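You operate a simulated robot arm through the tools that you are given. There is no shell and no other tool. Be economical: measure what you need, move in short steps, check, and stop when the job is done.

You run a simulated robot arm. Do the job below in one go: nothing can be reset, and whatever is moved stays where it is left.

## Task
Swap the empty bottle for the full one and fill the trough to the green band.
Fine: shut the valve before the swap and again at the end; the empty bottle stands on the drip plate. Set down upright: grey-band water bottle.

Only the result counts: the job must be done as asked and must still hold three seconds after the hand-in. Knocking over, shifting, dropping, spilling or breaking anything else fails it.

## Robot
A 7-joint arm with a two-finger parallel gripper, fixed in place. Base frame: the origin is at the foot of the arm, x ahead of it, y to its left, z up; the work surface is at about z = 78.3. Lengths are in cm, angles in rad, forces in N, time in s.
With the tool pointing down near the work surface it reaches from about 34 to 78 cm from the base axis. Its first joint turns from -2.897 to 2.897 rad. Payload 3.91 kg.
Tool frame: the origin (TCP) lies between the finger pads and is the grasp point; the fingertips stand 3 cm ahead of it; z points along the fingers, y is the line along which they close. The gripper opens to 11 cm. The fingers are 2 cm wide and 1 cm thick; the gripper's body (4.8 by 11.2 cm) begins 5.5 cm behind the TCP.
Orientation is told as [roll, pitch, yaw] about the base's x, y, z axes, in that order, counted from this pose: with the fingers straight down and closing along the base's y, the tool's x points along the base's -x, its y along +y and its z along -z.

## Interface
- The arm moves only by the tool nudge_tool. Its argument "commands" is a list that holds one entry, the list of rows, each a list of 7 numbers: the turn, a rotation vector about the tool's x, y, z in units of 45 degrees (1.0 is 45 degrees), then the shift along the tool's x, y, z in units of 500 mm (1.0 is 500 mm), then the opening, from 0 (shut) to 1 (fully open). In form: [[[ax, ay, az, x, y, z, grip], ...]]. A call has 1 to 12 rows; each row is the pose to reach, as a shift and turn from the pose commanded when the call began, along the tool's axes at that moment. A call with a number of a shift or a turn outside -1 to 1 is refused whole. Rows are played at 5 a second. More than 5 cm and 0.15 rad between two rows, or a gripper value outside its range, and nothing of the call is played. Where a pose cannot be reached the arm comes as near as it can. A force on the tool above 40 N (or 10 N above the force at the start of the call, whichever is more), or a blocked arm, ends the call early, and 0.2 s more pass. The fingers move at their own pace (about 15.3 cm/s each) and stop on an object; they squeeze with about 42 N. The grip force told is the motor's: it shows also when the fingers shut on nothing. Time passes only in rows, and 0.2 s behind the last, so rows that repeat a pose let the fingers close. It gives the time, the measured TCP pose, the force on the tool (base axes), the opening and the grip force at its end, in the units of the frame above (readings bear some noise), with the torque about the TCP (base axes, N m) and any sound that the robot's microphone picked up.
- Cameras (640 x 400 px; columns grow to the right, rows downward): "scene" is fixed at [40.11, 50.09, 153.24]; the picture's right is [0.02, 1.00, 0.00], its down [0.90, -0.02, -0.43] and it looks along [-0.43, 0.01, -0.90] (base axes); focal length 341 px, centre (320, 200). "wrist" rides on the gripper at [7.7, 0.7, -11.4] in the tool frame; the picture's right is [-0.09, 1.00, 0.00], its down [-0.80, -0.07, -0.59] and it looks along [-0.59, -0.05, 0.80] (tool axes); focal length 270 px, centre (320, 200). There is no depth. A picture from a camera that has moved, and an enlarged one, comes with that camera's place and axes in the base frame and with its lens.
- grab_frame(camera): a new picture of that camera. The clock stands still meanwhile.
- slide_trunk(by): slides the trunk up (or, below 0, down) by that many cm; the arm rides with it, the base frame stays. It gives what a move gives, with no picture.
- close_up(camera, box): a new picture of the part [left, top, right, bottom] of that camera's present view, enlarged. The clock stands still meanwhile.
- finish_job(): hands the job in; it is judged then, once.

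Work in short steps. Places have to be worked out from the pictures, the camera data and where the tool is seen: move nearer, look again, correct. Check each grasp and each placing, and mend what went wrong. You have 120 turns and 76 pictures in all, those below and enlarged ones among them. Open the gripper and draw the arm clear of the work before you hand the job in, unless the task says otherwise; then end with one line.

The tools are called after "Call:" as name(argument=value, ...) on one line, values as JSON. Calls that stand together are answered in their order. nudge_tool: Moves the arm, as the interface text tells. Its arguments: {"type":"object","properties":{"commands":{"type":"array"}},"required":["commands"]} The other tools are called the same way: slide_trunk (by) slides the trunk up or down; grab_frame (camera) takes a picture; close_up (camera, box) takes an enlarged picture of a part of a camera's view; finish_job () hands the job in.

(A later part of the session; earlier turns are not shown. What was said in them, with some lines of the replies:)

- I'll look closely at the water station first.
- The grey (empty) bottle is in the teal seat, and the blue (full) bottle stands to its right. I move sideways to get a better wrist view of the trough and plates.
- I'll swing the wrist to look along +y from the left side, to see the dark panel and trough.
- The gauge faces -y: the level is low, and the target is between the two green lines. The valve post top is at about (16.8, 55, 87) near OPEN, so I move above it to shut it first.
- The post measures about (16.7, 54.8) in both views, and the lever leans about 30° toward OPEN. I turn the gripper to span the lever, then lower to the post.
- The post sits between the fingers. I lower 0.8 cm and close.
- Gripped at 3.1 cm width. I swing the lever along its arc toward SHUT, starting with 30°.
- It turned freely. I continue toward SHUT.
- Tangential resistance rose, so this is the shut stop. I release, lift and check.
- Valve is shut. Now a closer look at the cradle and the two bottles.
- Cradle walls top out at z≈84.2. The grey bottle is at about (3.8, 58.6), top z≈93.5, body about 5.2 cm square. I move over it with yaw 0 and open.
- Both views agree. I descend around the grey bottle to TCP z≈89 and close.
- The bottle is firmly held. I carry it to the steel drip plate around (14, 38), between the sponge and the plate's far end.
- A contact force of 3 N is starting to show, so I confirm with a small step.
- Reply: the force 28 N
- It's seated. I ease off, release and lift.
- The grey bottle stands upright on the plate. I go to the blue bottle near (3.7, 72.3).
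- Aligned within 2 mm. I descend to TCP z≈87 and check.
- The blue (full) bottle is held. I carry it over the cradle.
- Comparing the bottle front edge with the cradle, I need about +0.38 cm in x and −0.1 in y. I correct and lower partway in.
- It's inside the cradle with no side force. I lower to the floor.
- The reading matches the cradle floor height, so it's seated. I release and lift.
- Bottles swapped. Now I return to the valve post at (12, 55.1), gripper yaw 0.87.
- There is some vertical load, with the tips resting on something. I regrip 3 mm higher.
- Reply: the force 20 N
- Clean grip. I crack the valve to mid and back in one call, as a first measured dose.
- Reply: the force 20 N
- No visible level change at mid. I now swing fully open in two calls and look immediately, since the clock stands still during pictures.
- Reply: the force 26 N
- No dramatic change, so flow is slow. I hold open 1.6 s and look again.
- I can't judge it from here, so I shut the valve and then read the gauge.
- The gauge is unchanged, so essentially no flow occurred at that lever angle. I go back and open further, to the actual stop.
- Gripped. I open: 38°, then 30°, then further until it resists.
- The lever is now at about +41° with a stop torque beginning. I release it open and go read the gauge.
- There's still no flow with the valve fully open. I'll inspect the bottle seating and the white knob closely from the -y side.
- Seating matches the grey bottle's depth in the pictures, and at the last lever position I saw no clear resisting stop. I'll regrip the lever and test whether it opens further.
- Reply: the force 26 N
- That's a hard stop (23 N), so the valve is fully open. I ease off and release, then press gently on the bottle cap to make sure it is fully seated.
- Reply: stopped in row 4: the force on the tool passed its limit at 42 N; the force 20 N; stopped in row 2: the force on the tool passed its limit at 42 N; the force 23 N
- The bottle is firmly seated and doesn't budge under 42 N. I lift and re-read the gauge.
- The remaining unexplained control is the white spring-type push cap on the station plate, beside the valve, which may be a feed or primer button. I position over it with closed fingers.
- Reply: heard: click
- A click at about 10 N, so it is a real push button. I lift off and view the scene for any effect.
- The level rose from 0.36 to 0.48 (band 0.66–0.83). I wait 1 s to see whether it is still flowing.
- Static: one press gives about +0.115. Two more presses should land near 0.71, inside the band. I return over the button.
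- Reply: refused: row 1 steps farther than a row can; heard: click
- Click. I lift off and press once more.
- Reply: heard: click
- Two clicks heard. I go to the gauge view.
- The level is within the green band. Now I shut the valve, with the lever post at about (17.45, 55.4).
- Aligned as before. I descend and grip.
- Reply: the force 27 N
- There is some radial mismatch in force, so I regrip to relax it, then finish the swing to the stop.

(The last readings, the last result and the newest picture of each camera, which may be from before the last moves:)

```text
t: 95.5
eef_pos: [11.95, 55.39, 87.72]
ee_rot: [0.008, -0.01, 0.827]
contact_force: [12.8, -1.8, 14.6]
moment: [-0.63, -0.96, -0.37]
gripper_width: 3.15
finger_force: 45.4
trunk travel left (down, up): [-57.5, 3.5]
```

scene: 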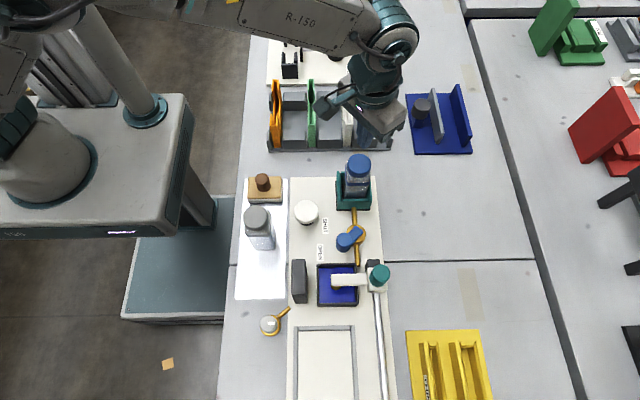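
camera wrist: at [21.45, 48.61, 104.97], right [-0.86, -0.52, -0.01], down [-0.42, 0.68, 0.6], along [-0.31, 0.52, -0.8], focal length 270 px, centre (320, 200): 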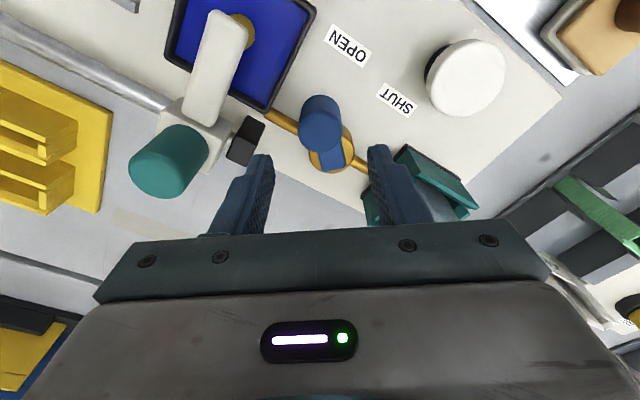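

Resistance at the shut stop. I release, lift clear and look.

Call:
nudge_tool(commands=[[[0, 0, 0, 0, -0.001, 0, 0.5], [0, 0, 0, 0, -0.001, 0, 0.5], [0, 0, 0, 0, -0.001, 0, 0.5], [0, 0, 0, 0, -0.001, -0.06, 0.5], [0, 0, 0, 0, -0.001, -0.15, 0.5], [0, 0, 0, 0, -0.001, -0.24, 0.5], [0, 0, 0, 0, -0.001, -0.3, 0.5]]])

Call:
nudge_tool(commands=[[[0, 0, -0.16, 0.028, -0.075, 0, 0.5], [0, 0, -0.32, 0.056, -0.15, 0, 0.5], [0, 0, -0.48, 0.084, -0.225, 0, 0.5], [0, 0, -0.64, 0.112, -0.3, 0, 0.5], [0, 0, -0.8, 0.14, -0.375, 0, 0.5], [0, 0, -0.945, 0.168, -0.451, 0, 0.5]]])

Call:
close_up(camera="wrist", box=[270, 135, 370, 215])

Call:
close_up(camera="scene", box=[230, 130, 430, 310])

```text
t: 97.1
eef_pos: [11.82, 55.17, 102.84]
ee_rot: [0.008, -0.01, 0.829]
contact_force: [0.2, -0.4, 0.0]
moment: [0.03, 0.01, 0.03]
gripper_width: 5.5
finger_force: 0.0
trunk travel left (down, up): [-57.5, 3.5]
```

```text
t: 98.5
eef_pos: [22.97, 33.66, 102.54]
ee_rot: [-0.002, -0.013, 1.574]
contact_force: [1.1, -0.1, -0.9]
moment: [-0.01, 0.0, -0.01]
gripper_width: 5.49
finger_force: 0.1
trunk travel left (down, up): [-57.5, 3.5]
```

```text
5.00 times, centred on (320, 175) of wrist
camera zoom: at [22.29, 25.53, 113.92], right [-1.0, 0.09, 0.0], down [0.07, 0.79, 0.61], along [0.05, 0.6, -0.8], focal length 1351 px, centre (320, 325)
```

zoom: 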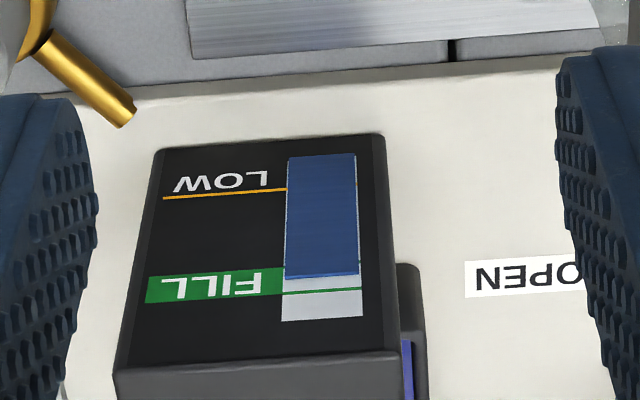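

```text
2.22 times, centred on (330, 220) of scene
camera zoom: at [40.11, 50.09, 153.24], right [0.02, 1.0, 0.0], down [0.9, -0.02, -0.43], along [-0.43, 0.01, -0.9], focal length 759 px, centre (298, 156)
```

zoom: 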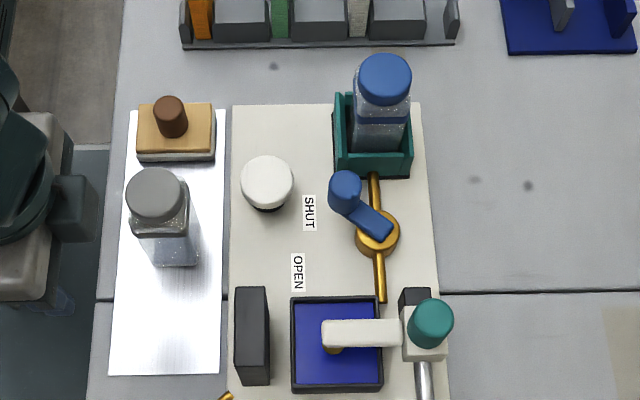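

The gauge reads mid-band, the valve is shut, and both bottles are upright. I open the gripper and draw the arm up and clear.

Call:
nudge_tool(commands=[[[0, 0, 0, 0.02, 0, -0.06, 1], [0, 0, 0, 0.04, 0, -0.12, 1], [0, 0, 0, 0.04, 0, -0.18, 1], [0, 0, 0, 0.04, 0, -0.18, 1]]])

Call:
grab_frame(camera="scene")

```text
t: 99.5
eef_pos: [23.03, 31.3, 111.48]
ee_rot: [-0.001, -0.013, 1.57]
contact_force: [-0.7, -0.5, -0.5]
moment: [0.0, 0.01, 0.02]
gripper_width: 11.02
finger_force: 0.0
trunk travel left (down, up): [-57.5, 3.5]
```

```text
12 pictures are left
```

scene: 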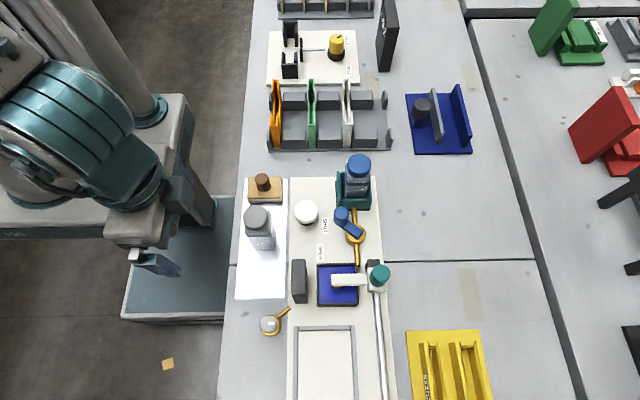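

Everything is in place, so I hand the job in.

Call:
finish_job()

```text
The job is handed in.
```

The full blue-band bottle is in the cradle, the empty grey-band bottle stands upright on the steel plate I took to be the drip plate, the trough reads inside the green band, and the valve is shut; opening the valve alone gave no flow, so I filled it with three presses of the white push button beside it.
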